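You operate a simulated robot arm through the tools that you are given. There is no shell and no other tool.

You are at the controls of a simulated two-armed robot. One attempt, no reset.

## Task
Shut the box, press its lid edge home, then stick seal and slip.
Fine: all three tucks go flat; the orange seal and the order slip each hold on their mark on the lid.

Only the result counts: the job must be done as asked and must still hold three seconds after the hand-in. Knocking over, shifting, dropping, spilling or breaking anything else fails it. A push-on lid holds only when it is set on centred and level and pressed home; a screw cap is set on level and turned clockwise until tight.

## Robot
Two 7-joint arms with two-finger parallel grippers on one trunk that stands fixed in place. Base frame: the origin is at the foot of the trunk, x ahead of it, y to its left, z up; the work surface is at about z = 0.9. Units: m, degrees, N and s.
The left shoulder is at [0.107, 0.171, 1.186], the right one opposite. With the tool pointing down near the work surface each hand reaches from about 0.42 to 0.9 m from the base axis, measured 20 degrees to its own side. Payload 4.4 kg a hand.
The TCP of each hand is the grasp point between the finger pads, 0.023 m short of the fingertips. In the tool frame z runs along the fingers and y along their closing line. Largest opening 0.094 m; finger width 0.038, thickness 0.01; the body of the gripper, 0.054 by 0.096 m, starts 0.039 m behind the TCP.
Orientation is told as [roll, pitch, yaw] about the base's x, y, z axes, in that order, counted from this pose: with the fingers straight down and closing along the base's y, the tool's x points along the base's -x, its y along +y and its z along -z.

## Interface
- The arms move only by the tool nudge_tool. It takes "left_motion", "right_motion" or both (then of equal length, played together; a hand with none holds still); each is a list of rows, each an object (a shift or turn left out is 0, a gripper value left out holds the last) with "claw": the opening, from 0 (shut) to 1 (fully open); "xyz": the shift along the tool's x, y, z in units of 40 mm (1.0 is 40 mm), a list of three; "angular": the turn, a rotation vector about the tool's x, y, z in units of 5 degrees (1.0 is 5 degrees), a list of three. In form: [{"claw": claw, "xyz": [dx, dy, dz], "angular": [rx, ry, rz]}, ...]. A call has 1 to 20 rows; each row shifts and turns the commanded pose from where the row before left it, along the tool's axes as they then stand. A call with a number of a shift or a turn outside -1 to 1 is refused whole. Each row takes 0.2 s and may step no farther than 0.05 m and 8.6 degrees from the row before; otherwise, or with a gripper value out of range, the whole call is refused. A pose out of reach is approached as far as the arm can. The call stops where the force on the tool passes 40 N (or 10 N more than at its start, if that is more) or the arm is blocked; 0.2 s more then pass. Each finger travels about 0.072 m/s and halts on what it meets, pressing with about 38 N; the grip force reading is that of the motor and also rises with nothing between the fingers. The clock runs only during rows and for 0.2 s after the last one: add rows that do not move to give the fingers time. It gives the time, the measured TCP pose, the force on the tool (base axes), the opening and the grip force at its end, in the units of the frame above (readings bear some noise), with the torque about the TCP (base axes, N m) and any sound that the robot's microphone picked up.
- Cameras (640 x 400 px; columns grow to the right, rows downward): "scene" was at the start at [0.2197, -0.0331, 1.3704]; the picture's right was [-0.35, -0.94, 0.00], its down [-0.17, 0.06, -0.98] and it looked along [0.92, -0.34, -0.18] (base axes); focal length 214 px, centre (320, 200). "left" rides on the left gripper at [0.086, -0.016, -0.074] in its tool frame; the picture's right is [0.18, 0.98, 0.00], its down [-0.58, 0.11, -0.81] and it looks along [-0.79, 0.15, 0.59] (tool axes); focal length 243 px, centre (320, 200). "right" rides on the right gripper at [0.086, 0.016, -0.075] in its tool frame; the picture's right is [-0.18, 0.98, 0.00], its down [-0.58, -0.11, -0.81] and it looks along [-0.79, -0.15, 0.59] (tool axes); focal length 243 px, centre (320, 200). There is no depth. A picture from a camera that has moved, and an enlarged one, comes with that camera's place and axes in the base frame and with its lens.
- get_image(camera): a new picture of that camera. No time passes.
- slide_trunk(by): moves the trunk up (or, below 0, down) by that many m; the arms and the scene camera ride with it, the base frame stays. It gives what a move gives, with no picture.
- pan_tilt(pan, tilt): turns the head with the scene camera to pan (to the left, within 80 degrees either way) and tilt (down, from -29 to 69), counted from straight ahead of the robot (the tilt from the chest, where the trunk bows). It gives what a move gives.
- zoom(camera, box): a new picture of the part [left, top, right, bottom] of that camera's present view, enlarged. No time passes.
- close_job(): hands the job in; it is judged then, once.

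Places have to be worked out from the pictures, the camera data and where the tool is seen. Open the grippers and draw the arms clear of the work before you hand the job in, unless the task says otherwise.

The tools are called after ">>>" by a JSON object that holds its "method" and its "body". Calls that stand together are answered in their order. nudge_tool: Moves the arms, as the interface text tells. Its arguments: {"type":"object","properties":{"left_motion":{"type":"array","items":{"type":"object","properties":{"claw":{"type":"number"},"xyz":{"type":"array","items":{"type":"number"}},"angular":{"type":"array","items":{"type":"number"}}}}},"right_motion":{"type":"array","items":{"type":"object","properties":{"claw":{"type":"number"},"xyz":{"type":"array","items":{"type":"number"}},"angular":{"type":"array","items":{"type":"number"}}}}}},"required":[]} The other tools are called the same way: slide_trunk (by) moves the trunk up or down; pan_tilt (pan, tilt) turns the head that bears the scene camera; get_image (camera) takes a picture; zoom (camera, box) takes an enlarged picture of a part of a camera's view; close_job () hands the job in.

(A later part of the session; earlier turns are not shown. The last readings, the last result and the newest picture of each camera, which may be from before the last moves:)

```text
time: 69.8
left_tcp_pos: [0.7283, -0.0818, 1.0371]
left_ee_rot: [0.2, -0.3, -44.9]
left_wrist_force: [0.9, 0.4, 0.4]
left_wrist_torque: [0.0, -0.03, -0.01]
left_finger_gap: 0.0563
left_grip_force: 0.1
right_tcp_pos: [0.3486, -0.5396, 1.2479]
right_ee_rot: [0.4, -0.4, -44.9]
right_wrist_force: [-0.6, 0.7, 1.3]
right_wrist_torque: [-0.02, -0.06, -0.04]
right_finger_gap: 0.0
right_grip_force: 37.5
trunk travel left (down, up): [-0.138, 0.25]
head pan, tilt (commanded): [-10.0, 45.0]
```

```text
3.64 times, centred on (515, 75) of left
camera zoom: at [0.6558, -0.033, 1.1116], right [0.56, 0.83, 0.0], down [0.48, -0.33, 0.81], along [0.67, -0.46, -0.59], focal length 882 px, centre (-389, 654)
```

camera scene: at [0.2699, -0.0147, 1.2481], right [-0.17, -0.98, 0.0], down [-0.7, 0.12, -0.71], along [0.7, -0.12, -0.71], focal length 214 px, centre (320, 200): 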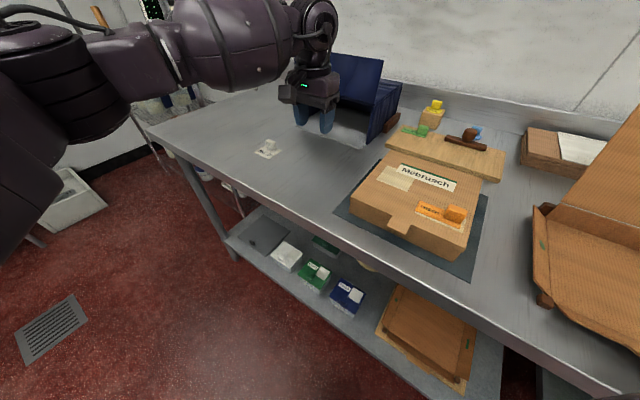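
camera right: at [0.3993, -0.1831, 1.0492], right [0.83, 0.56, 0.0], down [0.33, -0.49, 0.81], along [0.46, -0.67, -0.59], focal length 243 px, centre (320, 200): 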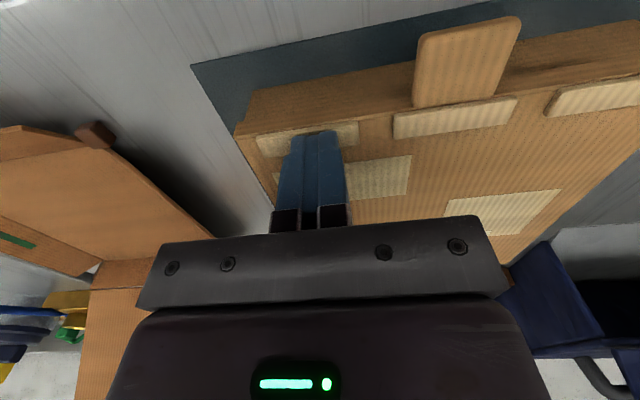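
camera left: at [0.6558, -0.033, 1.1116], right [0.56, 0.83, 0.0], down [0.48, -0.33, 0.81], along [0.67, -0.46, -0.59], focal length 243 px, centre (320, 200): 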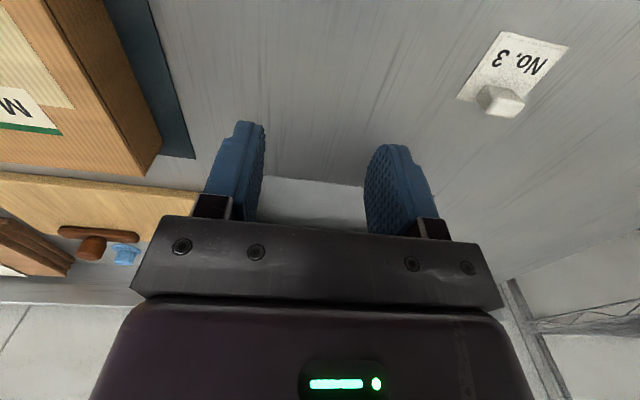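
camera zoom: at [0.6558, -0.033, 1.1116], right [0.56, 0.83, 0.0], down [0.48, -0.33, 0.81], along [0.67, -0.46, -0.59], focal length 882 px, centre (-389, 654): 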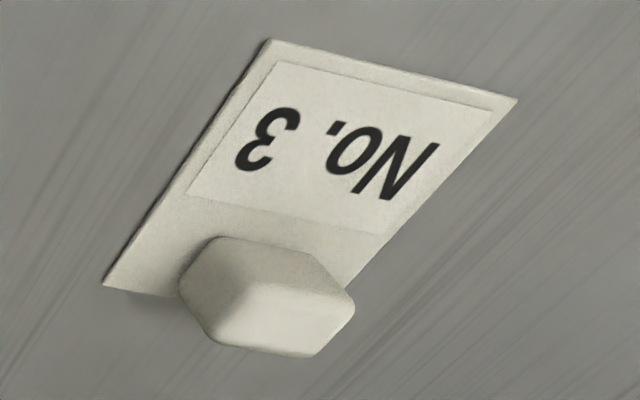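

The slip is square to the bench axes too, centre at a≈0.561, b≈0.618, with the knob about 19 mm behind the centre. I move above the knob.

>>> {"method": "nudge_tool", "body": {"left_motion": [{"xyz": [-0.034, 0.8, 0.18]}, {"xyz": [-0.034, 0.8, 0.18]}, {"xyz": [-0.034, 0.8, 0.18]}, {"xyz": [-0.034, 0.8, 0.18]}, {"xyz": [-0.034, 0.8, 0.18]}, {}, {}]}}

>>> {"method": "zoom", "body": {"camera": "left", "box": [200, 20, 440, 220]}}

>>> {"method": "get_image", "body": {"camera": "scene"}}

```text
time: 71.5
left_tcp_pos: [0.7923, -0.0232, 1.0149]
left_ee_rot: [0.0, 0.1, -45.0]
left_wrist_force: [-0.8, 0.2, 0.8]
left_wrist_torque: [-0.01, 0.03, 0.02]
left_finger_gap: 0.0562
left_grip_force: 0.2
left hand out of reach, approached as far as the arm can: row 3, 4, 5
right_tcp_pos: [0.3501, -0.541, 1.2463]
right_ee_rot: [0.2, -0.2, -44.9]
right_wrist_force: [0.4, 0.0, 0.2]
right_wrist_torque: [0.02, -0.03, -0.05]
right_finger_gap: 0.0002
right_grip_force: 37.9
trunk travel left (down, up): [-0.138, 0.25]
head pan, tilt (commanded): [-10.0, 45.0]
```

```text
2.00 times, centred on (320, 120) of left
camera zoom: at [0.72, 0.0249, 1.0899], right [0.57, 0.82, 0.0], down [0.49, -0.33, 0.81], along [0.66, -0.46, -0.59], focal length 485 px, centre (320, 360)
```

zoom: 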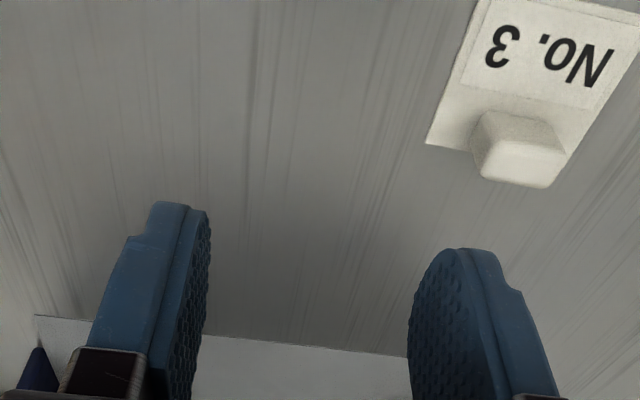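

```text
taken
camera scene: at [0.272, -0.0148, 1.2472], right [-0.17, -0.98, 0.0], down [-0.7, 0.12, -0.71], along [0.7, -0.12, -0.71], focal length 214 px, centre (320, 200)
```

scene: 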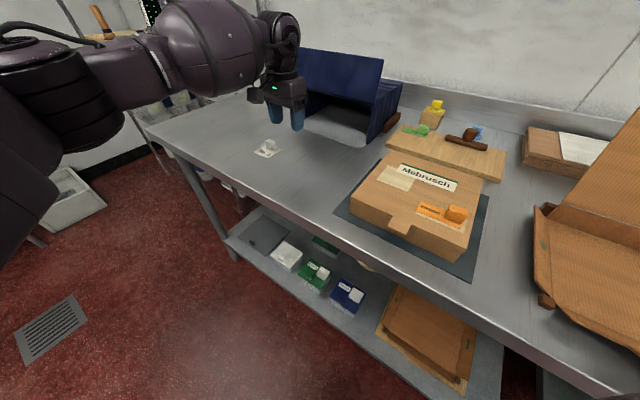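

Reach is the limit again at this height. Reach grows closer to the bench, so I lower to z≈0.965 first and then move on (tips still above the knob top at ≈0.928).

>>> {"method": "nudge_tool", "body": {"left_motion": [{"xyz": [0, 0, 0.6]}, {"xyz": [0, 0, 0.6]}, {"xyz": [0, 0.5, 0]}, {"xyz": [0, 0.5, 0]}, {}, {}]}}

>>> {"method": "zoom", "body": {"camera": "left", "box": [200, 20, 440, 220]}}

```text
time: 72.8
left_tcp_pos: [0.7924, -0.0236, 0.9674]
left_ee_rot: [0.2, -0.1, -45.0]
left_wrist_force: [-1.0, 1.0, 0.3]
left_wrist_torque: [-0.01, 0.03, -0.01]
left_finger_gap: 0.0563
left_grip_force: 0.2
left hand out of reach, approached as far as the arm can: row 3, 4
right_tcp_pos: [0.3505, -0.5411, 1.2461]
right_ee_rot: [0.2, -0.2, -45.0]
right_wrist_force: [-0.4, -0.3, 0.1]
right_wrist_torque: [-0.03, -0.03, -0.01]
right_finger_gap: 0.0
right_grip_force: 37.6
trunk travel left (down, up): [-0.138, 0.25]
head pan, tilt (commanded): [-10.0, 45.0]
```

```text
2.00 times, centred on (320, 120) of left
camera zoom: at [0.7197, 0.0252, 1.0422], right [0.57, 0.82, 0.0], down [0.49, -0.33, 0.81], along [0.66, -0.46, -0.59], focal length 485 px, centre (320, 360)
```

zoom: 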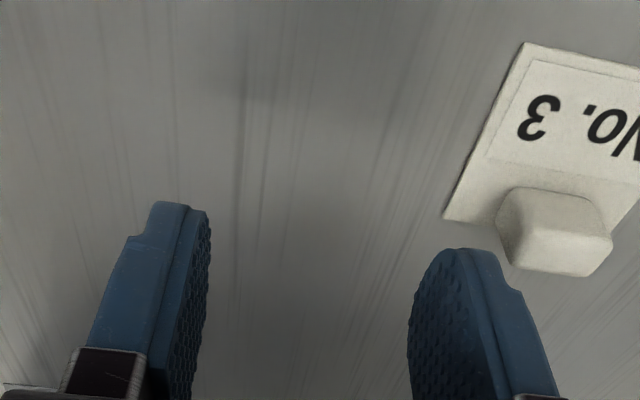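

The limit is the same at both heights, so it is a wrist limit tied to the hand's yaw. I turn the hand 10° back (yaw −35°) and try to move on toward the knob.

>>> {"method": "nudge_tool", "body": {"left_motion": [{"angular": [0, 0, -1]}, {"angular": [0, 0, -1]}, {"xyz": [-0.13, 0.6, 0]}, {"xyz": [-0.13, 0.6, 0]}, {"xyz": [-0.13, 0.6, 0]}, {}, {}]}}

>>> {"method": "zoom", "body": {"camera": "left", "box": [200, 20, 440, 220]}}

```text
time: 74.5
left_tcp_pos: [0.8279, 0.0097, 0.9673]
left_ee_rot: [0.0, 0.0, -34.9]
left_wrist_force: [1.0, -0.5, 0.2]
left_wrist_torque: [0.0, 0.03, 0.01]
left_finger_gap: 0.0564
left_grip_force: 0.2
left hand out of reach, approached as far as the arm can: row 5
right_tcp_pos: [0.3493, -0.5413, 1.2456]
right_ee_rot: [0.2, -0.3, -45.1]
right_wrist_force: [0.0, 0.3, -0.1]
right_wrist_torque: [0.02, -0.01, 0.0]
right_finger_gap: 0.0
right_grip_force: 38.0
trunk travel left (down, up): [-0.138, 0.25]
head pan, tilt (commanded): [-10.0, 45.0]
```

```text
2.00 times, centred on (320, 120) of left
camera zoom: at [0.7485, 0.0446, 1.043], right [0.41, 0.91, 0.0], down [0.54, -0.24, 0.81], along [0.73, -0.33, -0.59], focal length 485 px, centre (320, 360)
```

zoom: 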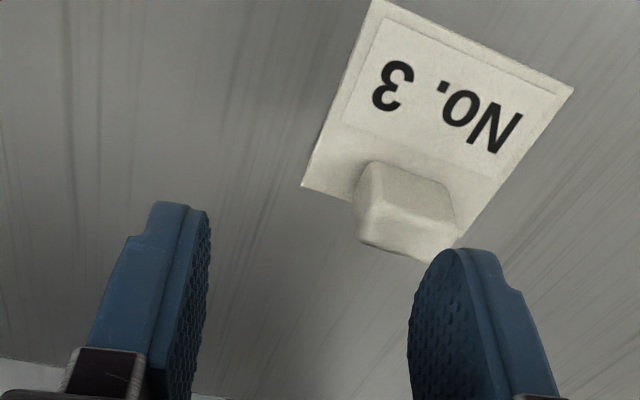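

Closer: the knob is now about 25 mm beyond the grip centre along the closing line. Lowering the trunk further gives slack; first I raise both hands so that they stay clear.

>>> {"method": "nudge_tool", "body": {"left_motion": [{"xyz": [0, 0, -0.8]}, {"xyz": [0, 0, -0.8]}, {"xyz": [0, 0, -0.6]}, {}], "right_motion": [{"xyz": [0, 0, -0.6]}, {"xyz": [0, 0, -0.6]}, {"xyz": [0, 0, -0.6]}, {}]}}

>>> {"method": "slide_trunk", "body": {"by": -0.08}}

>>> {"method": "get_image", "body": {"camera": "scene"}}

```text
time: 75.5
left_tcp_pos: [0.831, 0.0124, 1.0535]
left_ee_rot: [0.1, 0.1, -34.9]
left_wrist_force: [0.2, -1.0, -0.3]
left_wrist_torque: [0.01, -0.03, 0.02]
left_finger_gap: 0.0563
left_grip_force: 0.0
right_tcp_pos: [0.3534, -0.5346, 1.2563]
right_ee_rot: [0.4, -0.3, -45.0]
right_wrist_force: [-1.0, 0.9, 1.0]
right_wrist_torque: [-0.02, 0.03, -0.03]
right_finger_gap: 0.0
right_grip_force: 37.8
right hand out of reach, approached as far as the arm can: row 1, 2, 3
trunk travel left (down, up): [-0.138, 0.25]
head pan, tilt (commanded): [-10.0, 45.0]
```

```text
time: 76.6
left_tcp_pos: [0.8273, 0.0094, 0.9777]
left_ee_rot: [0.1, -0.2, -34.9]
left_wrist_force: [-0.7, 0.4, -0.6]
left_wrist_torque: [0.0, 0.02, 0.02]
left_finger_gap: 0.0563
left_grip_force: 0.1
right_tcp_pos: [0.351, -0.536, 1.1775]
right_ee_rot: [0.4, -0.5, -45.0]
right_wrist_force: [-0.1, 0.0, -0.4]
right_wrist_torque: [-0.02, -0.06, -0.01]
right_finger_gap: 0.0
right_grip_force: 38.2
trunk travel left (down, up): [-0.058, 0.33]
head pan, tilt (commanded): [-10.0, 45.0]
```

```text
taken
camera scene: at [0.348, -0.0148, 1.1479], right [-0.17, -0.98, 0.0], down [-0.7, 0.12, -0.71], along [0.7, -0.12, -0.71], focal length 214 px, centre (320, 200)
```

scene: 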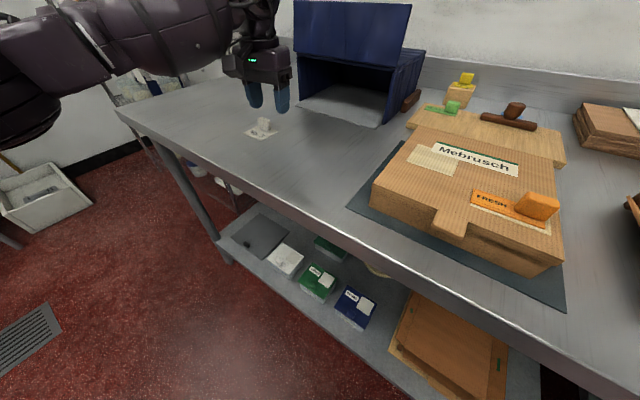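

The shoulders are now well forward. I turn back to yaw −45° and move over the knob.

>>> {"method": "nudge_tool", "body": {"left_motion": [{"angular": [0, 0, 1]}, {"angular": [0, 0, 1]}, {"xyz": [0, 0.33, 0]}, {"xyz": [0, 0.33, 0]}, {}, {}]}}

>>> {"method": "zoom", "body": {"camera": "left", "box": [200, 20, 440, 220]}}

>>> {"method": "zoom", "body": {"camera": "scene", "box": [220, 50, 320, 150]}}

```text
time: 78.0
left_tcp_pos: [0.8489, 0.0299, 0.9752]
left_ee_rot: [-0.1, 0.0, -45.0]
left_wrist_force: [-0.5, -0.6, -0.7]
left_wrist_torque: [0.01, 0.0, 0.01]
left_finger_gap: 0.0565
left_grip_force: 0.0
right_tcp_pos: [0.3529, -0.5356, 1.1758]
right_ee_rot: [0.1, -0.1, -45.0]
right_wrist_force: [0.2, 0.0, -0.2]
right_wrist_torque: [-0.01, 0.02, -0.01]
right_finger_gap: 0.0002
right_grip_force: 38.5
trunk travel left (down, up): [-0.058, 0.33]
head pan, tilt (commanded): [-10.0, 45.0]
```

```text
2.00 times, centred on (320, 120) of left
camera zoom: at [0.7753, 0.0778, 1.05], right [0.57, 0.82, 0.0], down [0.49, -0.33, 0.81], along [0.66, -0.46, -0.59], focal length 485 px, centre (320, 360)
```

zoom: 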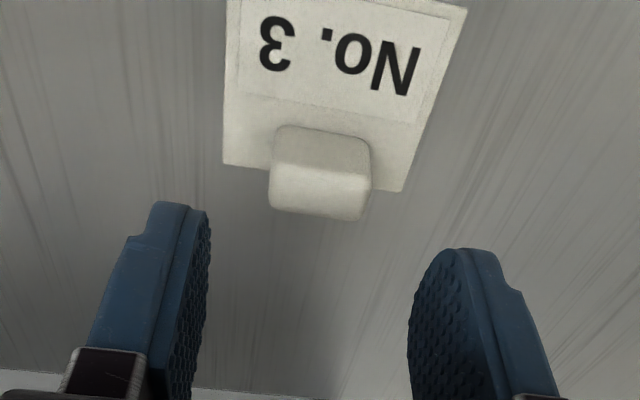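

```text
4.00 times, centred on (270, 100) of scene
camera zoom: at [0.3496, -0.0148, 1.1469], right [-0.17, -0.98, 0.0], down [-0.7, 0.12, -0.71], along [0.7, -0.12, -0.71], focal length 858 px, centre (520, 600)
```

zoom: 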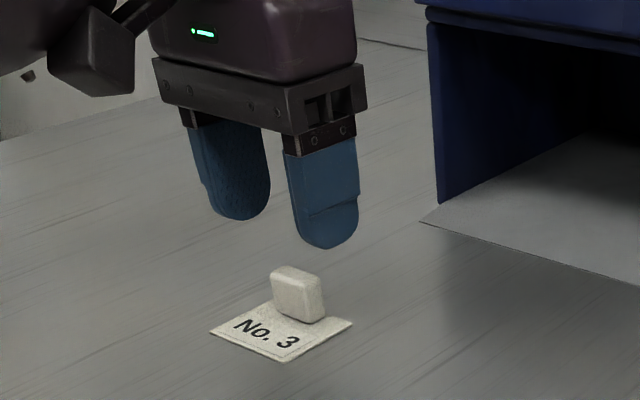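

The knob is centred right under the grip. Descending around it.

>>> {"method": "nudge_tool", "body": {"left_motion": [{"xyz": [0, 0, 0.5]}, {"xyz": [0, 0, 0.4]}, {"xyz": [0, 0, 0.2]}, {}]}}

>>> {"method": "zoom", "body": {"camera": "left", "box": [200, 60, 440, 230]}}

>>> {"method": "zoom", "body": {"camera": "scene", "box": [220, 50, 320, 150]}}

```text
time: 79.0
left_tcp_pos: [0.848, 0.03, 0.93]
left_ee_rot: [-0.1, 0.0, -45.0]
left_wrist_force: [0.4, 0.3, 0.1]
left_wrist_torque: [-0.03, -0.01, 0.03]
left_finger_gap: 0.0561
left_grip_force: 0.0
right_tcp_pos: [0.3521, -0.5347, 1.1759]
right_ee_rot: [0.2, -0.2, -45.1]
right_wrist_force: [-0.2, 0.0, -0.6]
right_wrist_torque: [0.01, 0.02, 0.02]
right_finger_gap: 0.0002
right_grip_force: 38.1
trunk travel left (down, up): [-0.058, 0.33]
head pan, tilt (commanded): [-10.0, 45.0]
```

```text
2.35 times, centred on (320, 145) of left
camera zoom: at [0.7749, 0.0785, 1.0057], right [0.57, 0.82, 0.0], down [0.49, -0.33, 0.81], along [0.66, -0.46, -0.59], focal length 571 px, centre (320, 329)
```

zoom: 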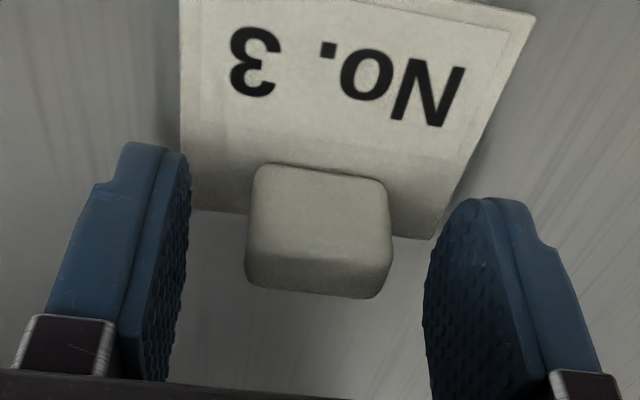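

```text
4.00 times, centred on (270, 100) of scene
camera zoom: at [0.3495, -0.0148, 1.147], right [-0.17, -0.98, 0.0], down [-0.7, 0.12, -0.71], along [0.7, -0.12, -0.71], focal length 858 px, centre (520, 600)
```

zoom: 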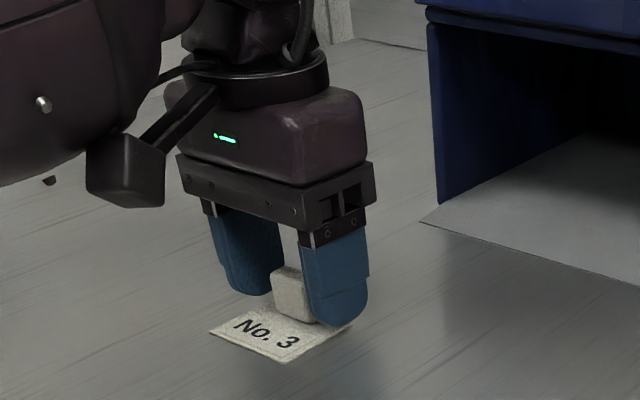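

Centred within about 1–2 mm. A small shift, then close on the knob.

>>> {"method": "nudge_tool", "body": {"left_motion": [{"xyz": [0, 0.04, 0.01]}, {"claw": 0}, {}, {}, {}, {}, {}]}}

>>> {"method": "zoom", "body": {"camera": "left", "box": [200, 30, 440, 230]}}

```text
time: 80.6
left_tcp_pos: [0.8496, 0.0302, 0.9289]
left_ee_rot: [0.0, 0.1, -45.0]
left_wrist_force: [-0.7, 0.7, 0.0]
left_wrist_torque: [-0.01, -0.03, -0.02]
left_finger_gap: 0.0281
left_grip_force: 37.5
right_tcp_pos: [0.3538, -0.5351, 1.1757]
right_ee_rot: [0.2, -0.1, -45.0]
right_wrist_force: [-1.3, 1.1, -0.6]
right_wrist_torque: [0.01, -0.01, 0.0]
right_finger_gap: 0.0
right_grip_force: 37.2
trunk travel left (down, up): [-0.058, 0.33]
head pan, tilt (commanded): [-10.0, 45.0]
```

```text
2.00 times, centred on (320, 130) of left
camera zoom: at [0.7765, 0.0789, 1.0052], right [0.57, 0.82, 0.0], down [0.49, -0.33, 0.81], along [0.66, -0.46, -0.59], focal length 485 px, centre (320, 340)
```

zoom: 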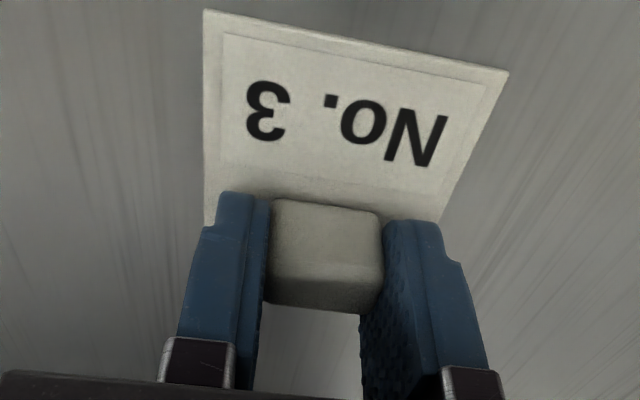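

Gripped; the slip sits square in the hand, its centre 18 mm ahead of the TCP (toward the front). I lift it and carry it part of the way back.

>>> {"method": "nudge_tool", "body": {"left_motion": [{"xyz": [0, 0, -0.5]}, {"xyz": [0, 0, -0.9]}, {"xyz": [0, 0, -0.9]}, {"xyz": [0, -0.4, -0.5]}, {"xyz": [0, -0.9, 0]}, {"xyz": [0, -0.9, 0]}, {"xyz": [0, -0.9, 0]}, {"xyz": [0, -0.9, 0]}, {"xyz": [0, -0.9, 0]}, {}, {}]}}

>>> {"method": "zoom", "body": {"camera": "left", "box": [200, 30, 440, 230]}}

>>> {"method": "get_image", "body": {"camera": "scene"}}

```text
time: 83.0
left_tcp_pos: [0.7111, -0.1047, 1.015]
left_ee_rot: [0.0, 0.0, -45.0]
left_wrist_force: [-1.0, -0.4, 0.0]
left_wrist_torque: [-0.02, -0.04, 0.0]
left_finger_gap: 0.0282
left_grip_force: 37.8
left hand out of reach, approached as far as the arm can: row 3
right_tcp_pos: [0.3532, -0.5349, 1.1762]
right_ee_rot: [0.1, -0.2, -45.1]
right_wrist_force: [-0.3, -0.2, 0.3]
right_wrist_torque: [0.02, -0.01, -0.01]
right_finger_gap: 0.0
right_grip_force: 38.3
trunk travel left (down, up): [-0.058, 0.33]
head pan, tilt (commanded): [-10.0, 45.0]
```

```text
2.00 times, centred on (320, 130) of left
camera zoom: at [0.6386, -0.0561, 1.0908], right [0.56, 0.83, 0.0], down [0.49, -0.33, 0.81], along [0.66, -0.46, -0.59], focal length 485 px, centre (320, 340)
```

zoom: 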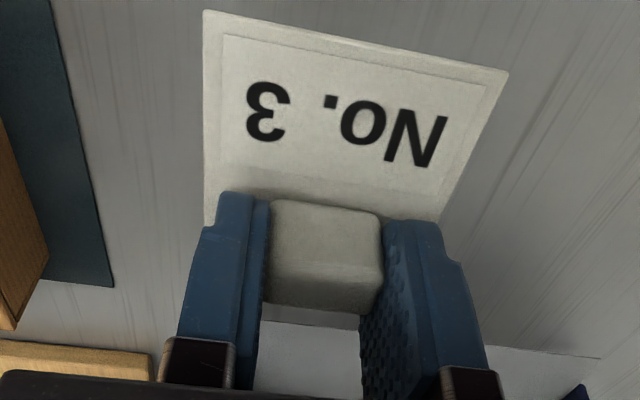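

```text
taken
camera scene: at [0.3495, -0.0147, 1.1469], right [-0.17, -0.98, 0.0], down [-0.7, 0.12, -0.71], along [0.7, -0.12, -0.71], focal length 214 px, centre (320, 200)
```

scene: 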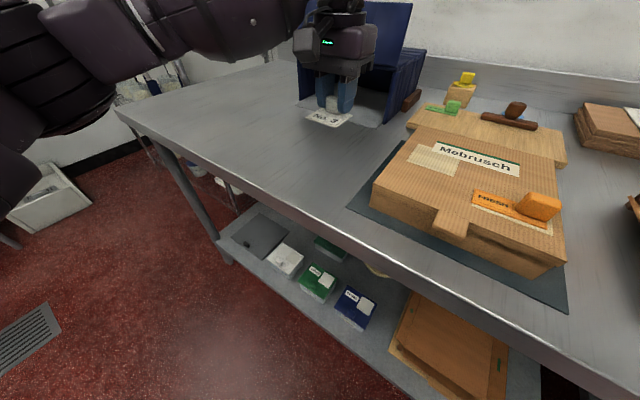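

The slip is held unchanged. I move it next to the box and then raise the trunk back to its first height.

>>> {"method": "nudge_tool", "body": {"left_motion": [{"xyz": [0, -0.8, -0.2]}, {"xyz": [0, -0.8, -0.2]}, {"xyz": [0, -0.8, 0]}, {}]}}

>>> {"method": "slide_trunk", "body": {"by": 0.14}}

>>> {"method": "get_image", "body": {"camera": "left"}}

>>> {"method": "get_image", "body": {"camera": "scene"}}

```text
time: 84.0
left_tcp_pos: [0.6411, -0.1742, 1.0328]
left_ee_rot: [0.0, 0.0, -45.1]
left_wrist_force: [-0.5, 0.0, -0.4]
left_wrist_torque: [-0.01, -0.03, 0.02]
left_finger_gap: 0.028
left_grip_force: 37.7
right_tcp_pos: [0.3536, -0.5344, 1.176]
right_ee_rot: [0.2, -0.2, -45.1]
right_wrist_force: [0.1, -0.5, -0.3]
right_wrist_torque: [-0.02, 0.04, 0.01]
right_finger_gap: 0.0001
right_grip_force: 38.0
trunk travel left (down, up): [-0.058, 0.33]
head pan, tilt (commanded): [-10.0, 45.0]
```

```text
time: 85.7
left_tcp_pos: [0.6421, -0.1763, 1.1717]
left_ee_rot: [0.0, 0.2, -45.0]
left_wrist_force: [0.9, -0.1, 0.3]
left_wrist_torque: [0.01, 0.01, 0.01]
left_finger_gap: 0.0282
left_grip_force: 37.6
right_tcp_pos: [0.296, -0.5355, 1.3446]
right_ee_rot: [6.5, -6.3, -45.3]
right_wrist_force: [0.3, -0.3, -0.5]
right_wrist_torque: [0.0, 0.0, 0.0]
right_finger_gap: 0.0
right_grip_force: 38.1
trunk travel left (down, up): [-0.198, 0.19]
head pan, tilt (commanded): [-10.0, 45.0]
```

```text
taken
camera left: at [0.5699, -0.1275, 1.2473], right [0.57, 0.82, 0.0], down [0.49, -0.33, 0.8], along [0.66, -0.46, -0.59], focal length 243 px, centre (320, 200)
```

left: 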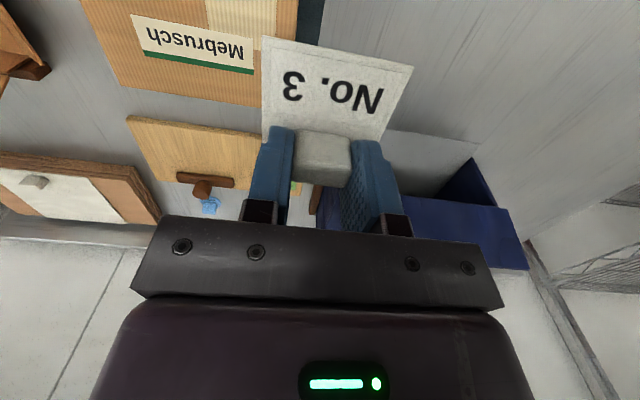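

```text
taken
camera scene: at [0.2136, -0.0147, 1.3157], right [-0.17, -0.98, 0.0], down [-0.7, 0.12, -0.71], along [0.7, -0.12, -0.71], focal length 214 px, centre (320, 200)
```

scene: 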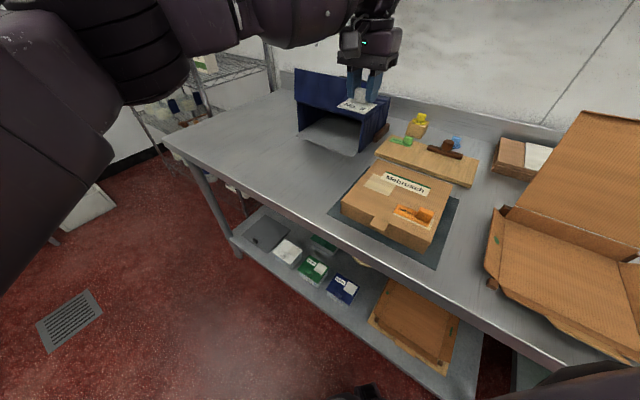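

Trunk back up; the slip is still square in the hand. I move over the slip's mark (TCP to a≈0.612, b≈0.253) at z≈1.05.

>>> {"method": "nudge_tool", "body": {"left_motion": [{"xyz": [-0.208, -0.4775, 0.7]}, {"xyz": [-0.208, -0.4775, 0.75]}, {"xyz": [-0.208, -0.4775, 0.75]}, {"xyz": [-0.208, -0.4775, 0.75]}, {}, {}, {}]}}

>>> {"method": "get_image", "body": {"camera": "left"}}

>>> {"method": "zoom", "body": {"camera": "left", "box": [200, 0, 440, 200]}}

>>> {"method": "zoom", "body": {"camera": "scene", "box": [340, 130, 470, 240]}}

```text
time: 87.3
left_tcp_pos: [0.6107, -0.2535, 1.0538]
left_ee_rot: [0.0, 0.1, -45.0]
left_wrist_force: [0.6, -0.5, 0.8]
left_wrist_torque: [-0.02, -0.06, 0.02]
left_finger_gap: 0.0282
left_grip_force: 38.0
right_tcp_pos: [0.2951, -0.5348, 1.3463]
right_ee_rot: [6.5, -6.5, -45.3]
right_wrist_force: [-0.3, 0.2, -0.2]
right_wrist_torque: [0.01, 0.0, -0.02]
right_finger_gap: 0.0003
right_grip_force: 38.0
trunk travel left (down, up): [-0.198, 0.19]
head pan, tilt (commanded): [-10.0, 45.0]
```

```text
taken
camera left: at [0.5378, -0.2043, 1.1296], right [0.57, 0.82, 0.0], down [0.49, -0.33, 0.81], along [0.66, -0.46, -0.59], focal length 243 px, centre (320, 200)
```

left: 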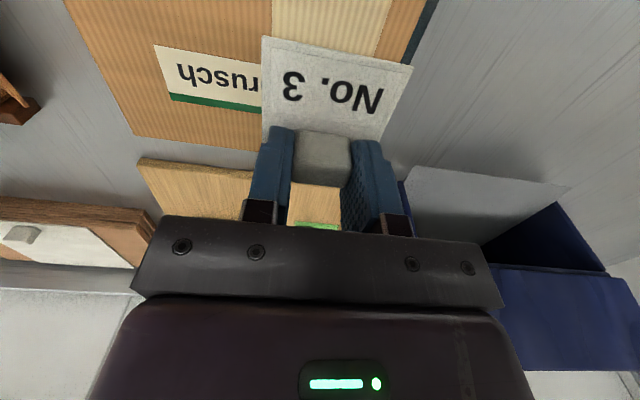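

```text
2.00 times, centred on (320, 100) of left
camera zoom: at [0.5378, -0.2043, 1.1296], right [0.57, 0.82, 0.0], down [0.49, -0.33, 0.81], along [0.66, -0.46, -0.59], focal length 485 px, centre (320, 400)
```

zoom: 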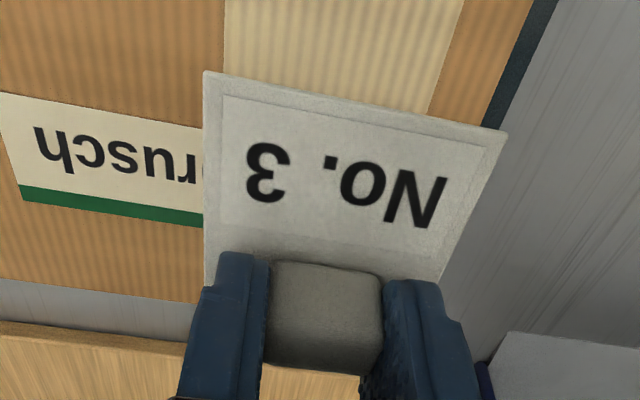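

```text
3.64 times, centred on (405, 185) of scene
camera zoom: at [0.2124, -0.0146, 1.3162], right [-0.17, -0.98, 0.0], down [-0.7, 0.12, -0.71], along [0.7, -0.12, -0.71], focal length 780 px, centre (11, 254)
```

zoom: 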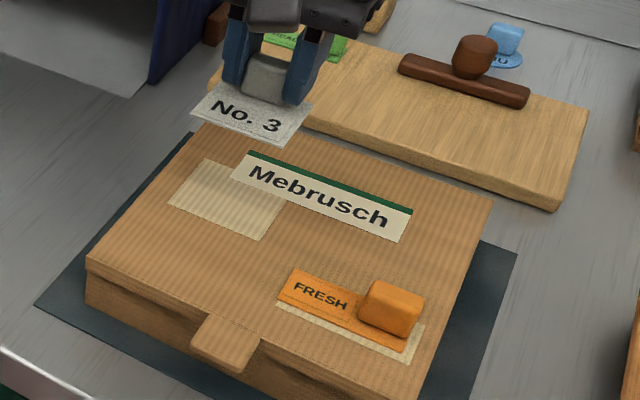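

No pose error this time: the arm is exactly where commanded, and the slip's b-alignment with the mark is within 0.5 mm. I descend to about 12 mm above the lid to see the mark's front edge.

>>> {"method": "nudge_tool", "body": {"left_motion": [{"xyz": [0, 0, 0.5]}, {"xyz": [0, 0, 0.5]}, {"xyz": [0, 0, 0.5]}, {}, {}]}}

>>> {"method": "zoom", "body": {"camera": "left", "box": [220, 0, 460, 150]}}

>>> {"method": "zoom", "body": {"camera": "scene", "box": [350, 150, 430, 210]}}

```text
time: 88.5
left_tcp_pos: [0.6117, -0.253, 0.9961]
left_ee_rot: [0.0, 0.1, -44.9]
left_wrist_force: [-0.1, 0.5, -0.4]
left_wrist_torque: [0.03, 0.0, 0.01]
left_finger_gap: 0.0282
left_grip_force: 38.0
right_tcp_pos: [0.296, -0.5355, 1.3464]
right_ee_rot: [6.6, -6.3, -45.3]
right_wrist_force: [-0.3, 0.0, -0.1]
right_wrist_torque: [-0.01, 0.02, -0.02]
right_finger_gap: 0.0001
right_grip_force: 37.2
trunk travel left (down, up): [-0.198, 0.19]
head pan, tilt (commanded): [-10.0, 45.0]
```

```text
2.67 times, centred on (340, 75) of left
camera zoom: at [0.5386, -0.2037, 1.0717], right [0.56, 0.83, 0.0], down [0.49, -0.33, 0.81], along [0.66, -0.46, -0.59], focal length 647 px, centre (267, 533)
```

zoom: 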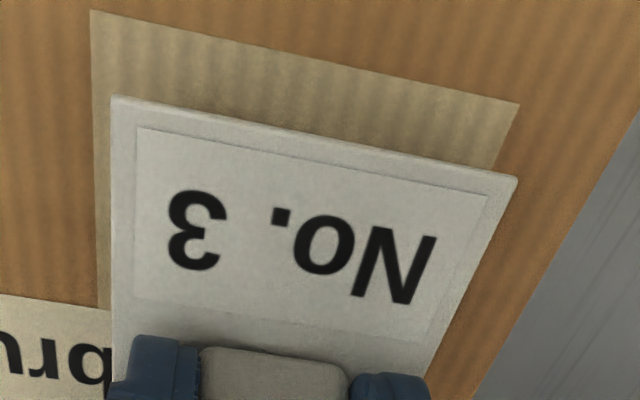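

```text
6.67 times, centred on (390, 180) of scene
camera zoom: at [0.2127, -0.0148, 1.3162], right [-0.17, -0.98, 0.0], down [-0.7, 0.12, -0.71], along [0.7, -0.12, -0.71], focal length 1430 px, centre (-147, 333)
```

zoom: 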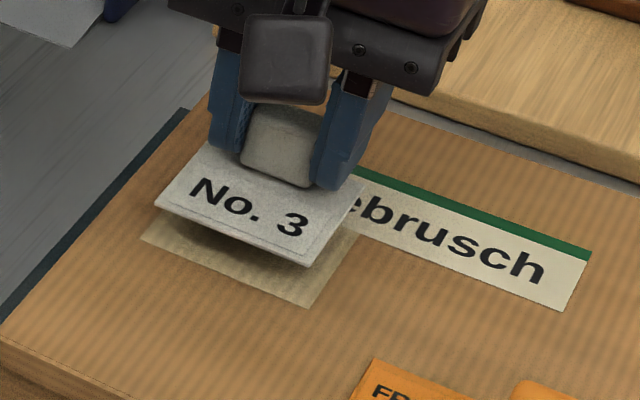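

The slip is nearly centred: it needs about 1.3 mm toward −b. I apply that and descend to just above the lid.

>>> {"method": "nudge_tool", "body": {"left_motion": [{"xyz": [0, -0.035, 0], "angular": [0, 0, -0.05]}, {"xyz": [0, 0, 0.15]}, {"xyz": [0, 0, 0.12]}, {}, {}]}}

>>> {"method": "zoom", "body": {"camera": "left", "box": [220, 0, 460, 150]}}

>>> {"method": "zoom", "body": {"camera": "scene", "box": [350, 150, 430, 210]}}

```text
time: 89.7
left_tcp_pos: [0.6105, -0.2556, 0.9852]
left_ee_rot: [-0.1, 0.0, -44.8]
left_wrist_force: [-0.4, -0.1, -0.2]
left_wrist_torque: [0.03, 0.0, -0.02]
left_finger_gap: 0.0279
left_grip_force: 37.8
right_tcp_pos: [0.2947, -0.5353, 1.3468]
right_ee_rot: [6.6, -6.4, -45.2]
right_wrist_force: [0.9, 0.6, -0.6]
right_wrist_torque: [0.0, 0.0, 0.0]
right_finger_gap: 0.0001
right_grip_force: 37.5
trunk travel left (down, up): [-0.198, 0.19]
head pan, tilt (commanded): [-10.0, 45.0]
```

```text
2.67 times, centred on (340, 75) of left
camera zoom: at [0.5373, -0.2064, 1.0605], right [0.56, 0.83, 0.0], down [0.49, -0.33, 0.81], along [0.67, -0.45, -0.59], focal length 647 px, centre (267, 533)
```

zoom: 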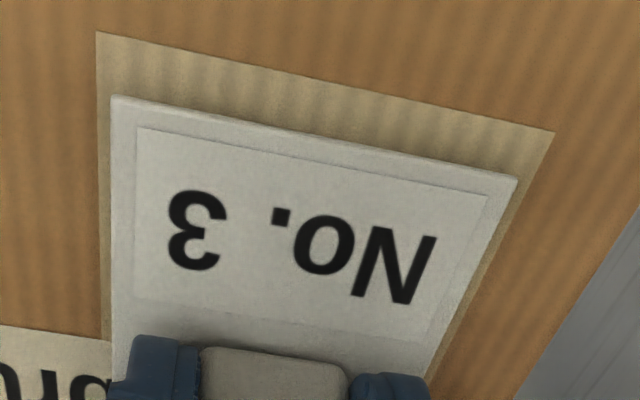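

```text
6.67 times, centred on (390, 180) of scene
camera zoom: at [0.2125, -0.0148, 1.3162], right [-0.17, -0.98, 0.0], down [-0.7, 0.12, -0.71], along [0.7, -0.12, -0.71], focal length 1430 px, centre (-147, 333)
```

zoom: 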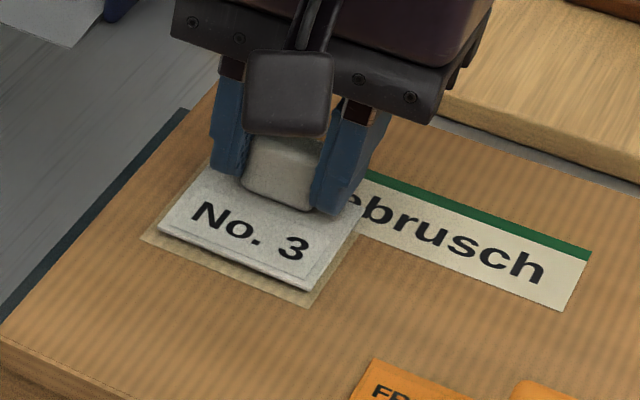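

About 5 mm above the lid. Both views say: 1.7 mm toward the front and 1 mm toward +b. Correcting, then lowering into contact in small steps.

>>> {"method": "nudge_tool", "body": {"left_motion": [{"xyz": [0.042, 0.025, 0]}, {}, {"xyz": [0, 0, 0.06]}, {}]}}

>>> {"method": "zoom", "body": {"camera": "left", "box": [220, 0, 460, 150]}}

>>> {"method": "zoom", "body": {"camera": "scene", "box": [350, 150, 430, 210]}}

```text
time: 90.7
left_tcp_pos: [0.609, -0.2532, 0.9828]
left_ee_rot: [0.0, 0.0, -44.9]
left_wrist_force: [0.0, 0.5, 0.6]
left_wrist_torque: [-0.01, 0.03, -0.02]
left_finger_gap: 0.0282
left_grip_force: 37.7
right_tcp_pos: [0.295, -0.5349, 1.3466]
right_ee_rot: [6.6, -6.4, -45.3]
right_wrist_force: [-0.2, 0.7, -0.1]
right_wrist_torque: [0.0, 0.02, 0.04]
right_finger_gap: 0.0
right_grip_force: 38.1
trunk travel left (down, up): [-0.198, 0.19]
head pan, tilt (commanded): [-10.0, 45.0]
```

```text
2.67 times, centred on (340, 75) of left
camera zoom: at [0.5372, -0.2049, 1.0583], right [0.56, 0.83, 0.0], down [0.49, -0.33, 0.81], along [0.67, -0.45, -0.59], focal length 647 px, centre (267, 533)
```

zoom: 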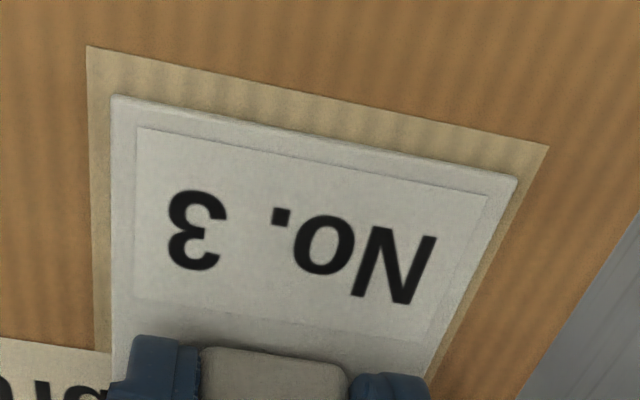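

```text
6.67 times, centred on (390, 180) of scene
camera zoom: at [0.2125, -0.0148, 1.3162], right [-0.17, -0.98, 0.0], down [-0.7, 0.12, -0.71], along [0.7, -0.12, -0.71], focal length 1430 px, centre (-147, 333)
```

zoom: 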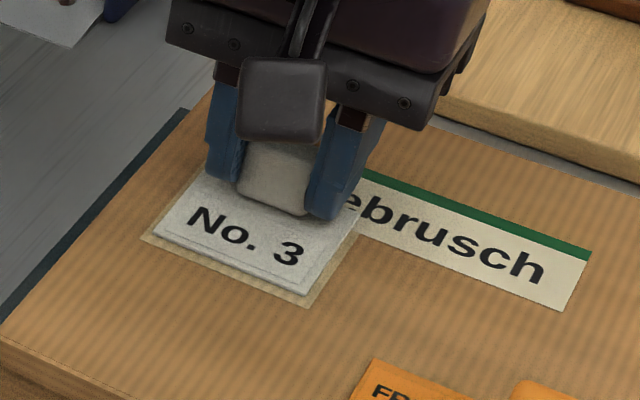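

Very well centred now (under 1 mm in both directions). Lowering the last 2–3 mm into contact.

>>> {"method": "nudge_tool", "body": {"left_motion": [{"xyz": [0, 0, 0.05]}, {"xyz": [0, 0, 0.03]}, {}, {}]}}

>>> {"method": "zoom", "body": {"camera": "scene", "box": [350, 150, 430, 210]}}

```text
time: 91.7
left_tcp_pos: [0.6084, -0.2531, 0.9812]
left_ee_rot: [-0.1, -0.1, -44.8]
left_wrist_force: [2.2, -1.3, 18.0]
left_wrist_torque: [-0.11, -0.13, -0.02]
left_finger_gap: 0.0279
left_grip_force: 38.3
right_tcp_pos: [0.2944, -0.5354, 1.3485]
right_ee_rot: [6.6, -6.5, -45.3]
right_wrist_force: [-0.5, 0.6, -0.1]
right_wrist_torque: [0.04, -0.04, -0.04]
right_finger_gap: 0.0001
right_grip_force: 37.7
trunk travel left (down, up): [-0.198, 0.19]
head pan, tilt (commanded): [-10.0, 45.0]
```

```text
6.67 times, centred on (390, 180) of scene
camera zoom: at [0.2113, -0.0144, 1.3167], right [-0.17, -0.98, 0.0], down [-0.7, 0.12, -0.71], along [0.7, -0.12, -0.71], focal length 1430 px, centre (-147, 333)
```

zoom: 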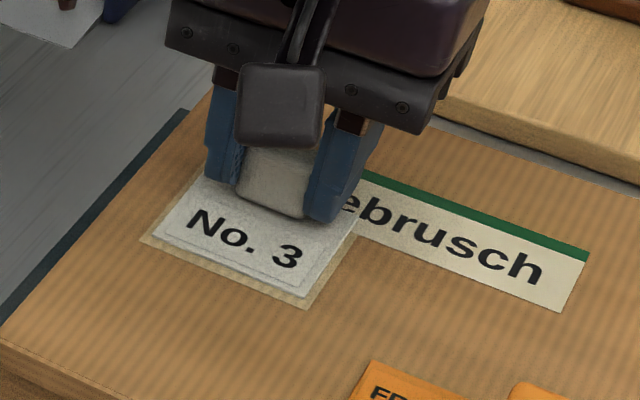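

The slip is down on its mark with 18 N. I ease the force slightly and open the fingers.

>>> {"method": "nudge_tool", "body": {"left_motion": [{"xyz": [0, 0, -0.02]}, {}]}}

>>> {"method": "nudge_tool", "body": {"left_motion": [{"claw": 0.6}, {}, {}, {}]}}

>>> {"method": "zoom", "body": {"camera": "left", "box": [200, 0, 460, 230]}}

```text
time: 92.3
left_tcp_pos: [0.6103, -0.2525, 0.9818]
left_ee_rot: [0.0, -0.1, -44.7]
left_wrist_force: [3.8, -3.2, 17.2]
left_wrist_torque: [-0.18, -0.25, 0.0]
left_finger_gap: 0.0282
left_grip_force: 37.5
right_tcp_pos: [0.2935, -0.5352, 1.3469]
right_ee_rot: [6.6, -6.5, -45.3]
right_wrist_force: [0.9, 0.5, 0.5]
right_wrist_torque: [-0.01, 0.03, 0.02]
right_finger_gap: 0.0003
right_grip_force: 38.5
trunk travel left (down, up): [-0.198, 0.19]
head pan, tilt (commanded): [-10.0, 45.0]
```

```text
time: 93.3
left_tcp_pos: [0.6094, -0.2523, 0.9812]
left_ee_rot: [-0.1, 0.1, -44.7]
left_wrist_force: [0.5, 0.4, 0.4]
left_wrist_torque: [0.04, 0.0, -0.01]
left_finger_gap: 0.0564
left_grip_force: 0.0
right_tcp_pos: [0.296, -0.5361, 1.3464]
right_ee_rot: [6.6, -6.4, -45.3]
right_wrist_force: [-0.1, -0.5, 0.4]
right_wrist_torque: [-0.02, -0.01, -0.02]
right_finger_gap: 0.0001
right_grip_force: 38.3
trunk travel left (down, up): [-0.198, 0.19]
head pan, tilt (commanded): [-10.0, 45.0]
```

```text
1.74 times, centred on (330, 115) of left
camera zoom: at [0.5374, -0.2051, 1.0557], right [0.56, 0.83, 0.0], down [0.49, -0.33, 0.81], along [0.67, -0.45, -0.59], focal length 422 px, centre (303, 348)
```

zoom: 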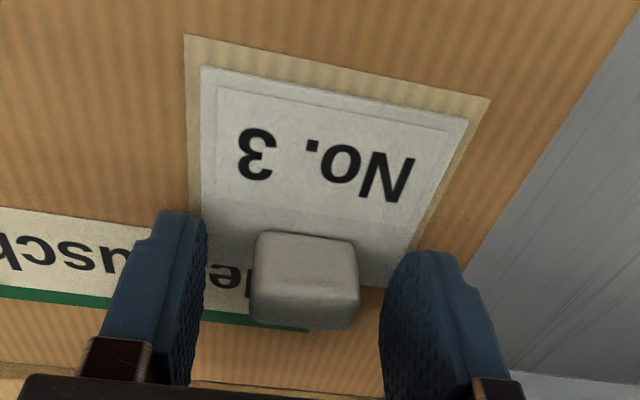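

Released, with the slip neatly inside its mark. Lifting straight up and backing off to inspect.

>>> {"method": "nudge_tool", "body": {"left_motion": [{"xyz": [0, 0, -0.3]}, {"xyz": [0, 0, -0.7]}, {"xyz": [0, 0, -0.9]}, {"xyz": [0, 0, -0.9]}, {"xyz": [0, 0.9, -0.3]}, {"xyz": [0, 0.9, -0.3]}, {"xyz": [0, 0.9, -0.3]}, {}, {}]}}

>>> {"method": "zoom", "body": {"camera": "scene", "box": [330, 155, 470, 270]}}

>>> {"method": "get_image", "body": {"camera": "left"}}

>>> {"method": "get_image", "body": {"camera": "scene"}}

```text
time: 95.3
left_tcp_pos: [0.6854, -0.1739, 1.1287]
left_ee_rot: [-0.1, -0.1, -44.8]
left_wrist_force: [-0.5, -0.2, 0.2]
left_wrist_torque: [0.01, 0.01, -0.02]
left_finger_gap: 0.0563
left_grip_force: 0.1
right_tcp_pos: [0.2953, -0.5347, 1.3467]
right_ee_rot: [6.6, -6.3, -45.3]
right_wrist_force: [-0.1, 0.5, -0.3]
right_wrist_torque: [0.03, 0.0, 0.0]
right_finger_gap: 0.0002
right_grip_force: 38.1
trunk travel left (down, up): [-0.198, 0.19]
head pan, tilt (commanded): [-10.0, 45.0]
```

```text
3.48 times, centred on (400, 212) of scene
camera zoom: at [0.2125, -0.0144, 1.3162], right [-0.17, -0.98, 0.0], down [-0.7, 0.12, -0.71], along [0.7, -0.12, -0.71], focal length 746 px, centre (42, 156)
```

zoom: 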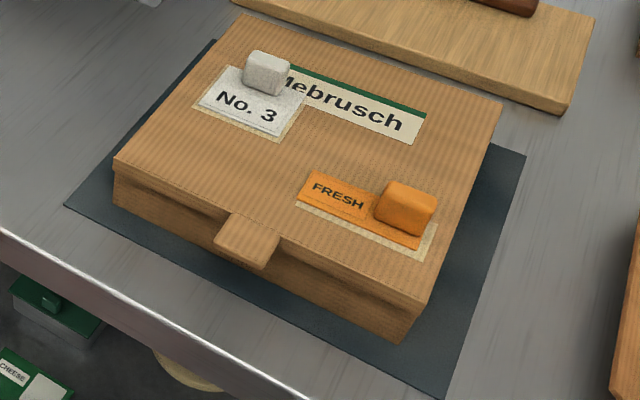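

```text
taken
camera left: at [0.612, -0.1264, 1.2031], right [0.56, 0.83, 0.0], down [0.49, -0.33, 0.81], along [0.67, -0.45, -0.59], focal length 243 px, centre (320, 200)
```

left: 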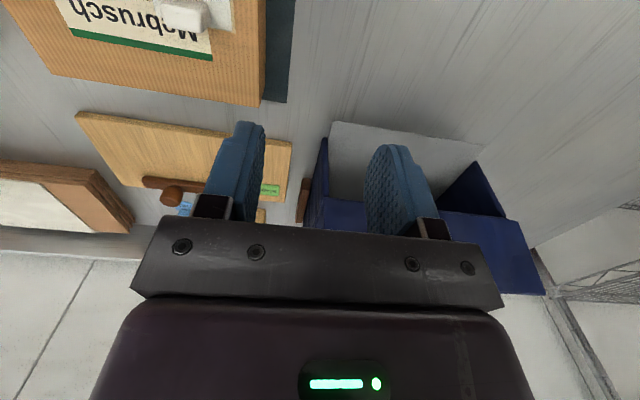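

```text
taken
camera scene: at [0.2125, -0.0144, 1.3162], right [-0.17, -0.98, 0.0], down [-0.7, 0.12, -0.71], along [0.7, -0.12, -0.71], focal length 214 px, centre (320, 200)
```

scene: 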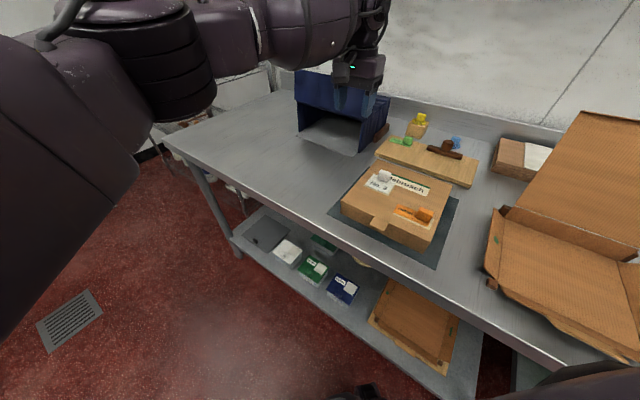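

Both stickers sit on the lid. I inspect the lid's front edge closely to be sure that it's still home after the seal was tugged.

>>> {"method": "zoom", "body": {"camera": "scene", "box": [335, 180, 435, 245]}}

>>> {"method": "zoom", "body": {"camera": "scene", "box": [335, 190, 385, 225]}}

>>> {"method": "zoom", "body": {"camera": "scene", "box": [390, 210, 450, 255]}}

```text
6.15 times, centred on (385, 212) of scene
camera zoom: at [0.2125, -0.0144, 1.3162], right [-0.17, -0.98, 0.0], down [-0.7, 0.12, -0.71], along [0.7, -0.12, -0.71], focal length 1320 px, centre (-80, 123)
```

zoom: 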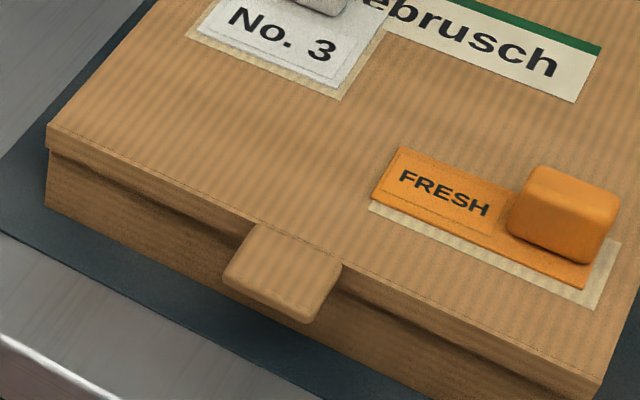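

```text
11.43 times, centred on (360, 208) of scene
camera zoom: at [0.2125, -0.0144, 1.3162], right [-0.17, -0.98, 0.0], down [-0.7, 0.12, -0.71], along [0.7, -0.12, -0.71], focal length 2451 px, centre (-137, 114)
```

zoom: 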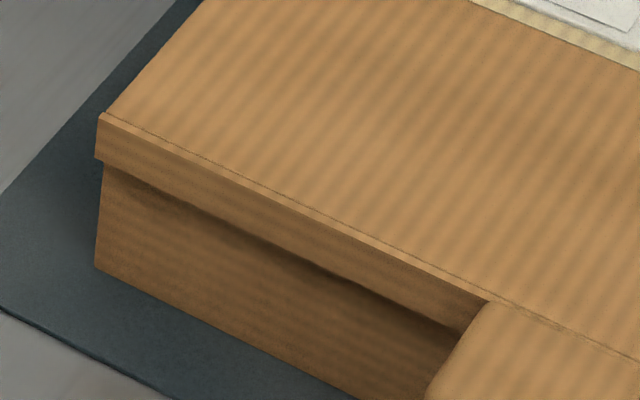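

```text
8.89 times, centred on (420, 232) of scene
camera zoom: at [0.2125, -0.0144, 1.3162], right [-0.17, -0.98, 0.0], down [-0.7, 0.12, -0.71], along [0.7, -0.12, -0.71], focal length 1906 px, centre (-569, -89)
```

zoom: 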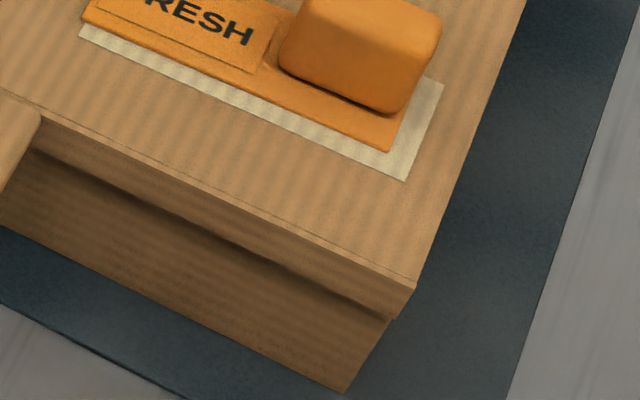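

The lid edge is home along its whole length, and both stickers are on. Now I open the right gripper and draw the left hand up and back toward its start.

>>> {"method": "nudge_tool", "body": {"left_motion": [{"xyz": [0, 0, -0.9], "claw": 1}, {"xyz": [0, 0, -0.9]}, {"xyz": [0.69, 0, -0.6]}, {"xyz": [0.69, 0, -0.6]}, {"xyz": [0.69, 0, -0.6]}, {"xyz": [0.69, 0, -0.6]}, {"xyz": [0.69, 0, -0.4]}, {"xyz": [0.69, 0, -0.2]}, {"xyz": [0.69, 0, 0]}, {"xyz": [0.69, 0, 0]}, {}, {}], "right_motion": [{"claw": 1}, {}, {}, {}, {}, {}, {}, {}, {}, {}, {}, {}]}}

>>> {"method": "get_image", "body": {"camera": "scene"}}

>>> {"method": "get_image", "body": {"camera": "right"}}

>>> {"method": "get_image", "body": {"camera": "left"}}

```text
time: 97.9
left_tcp_pos: [0.5241, -0.0223, 1.3212]
left_ee_rot: [0.0, -0.1, -44.8]
left_wrist_force: [0.5, -0.9, 0.6]
left_wrist_torque: [-0.06, -0.01, 0.01]
left_finger_gap: 0.0942
left_grip_force: 0.1
right_tcp_pos: [0.2951, -0.5344, 1.3473]
right_ee_rot: [6.6, -6.4, -45.3]
right_wrist_force: [-0.3, -0.2, 0.5]
right_wrist_torque: [0.0, -0.01, 0.01]
right_finger_gap: 0.094
right_grip_force: 0.0
trunk travel left (down, up): [-0.198, 0.19]
head pan, tilt (commanded): [-10.0, 45.0]
```

```text
taken
camera scene: at [0.2124, -0.0145, 1.3162], right [-0.17, -0.98, 0.0], down [-0.7, 0.12, -0.71], along [0.7, -0.12, -0.71], focal length 214 px, centre (320, 200)
```

scene: 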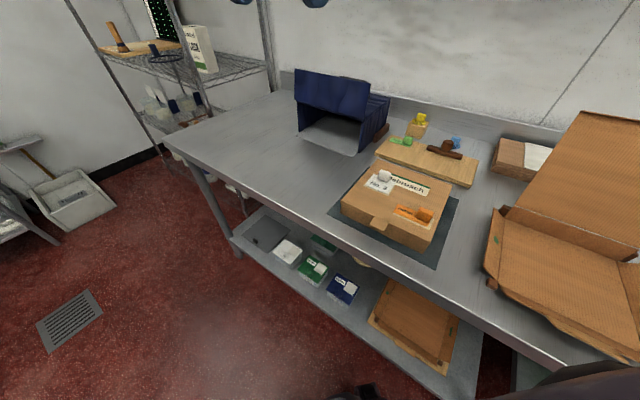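

```text
taken
camera right: at [0.2332, -0.463, 1.4111], right [0.81, 0.57, 0.13], down [0.2, -0.49, 0.85], along [0.54, -0.66, -0.51], focal length 243 px, centre (320, 200)
```

right: 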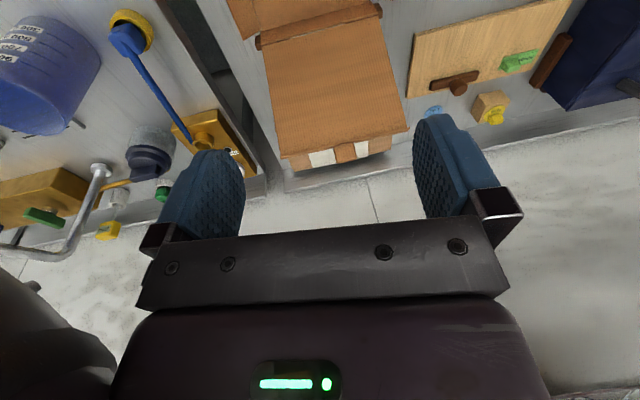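

```text
taken
camera left: at [0.4529, 0.0269, 1.3964], right [0.56, 0.83, 0.0], down [0.49, -0.33, 0.81], along [0.67, -0.45, -0.59], focal length 243 px, centre (320, 200)
```

left: 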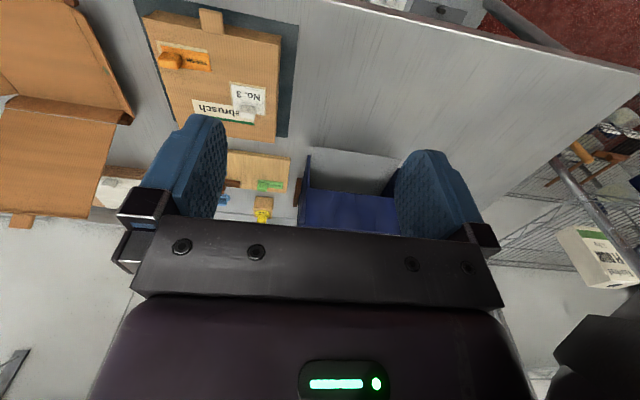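

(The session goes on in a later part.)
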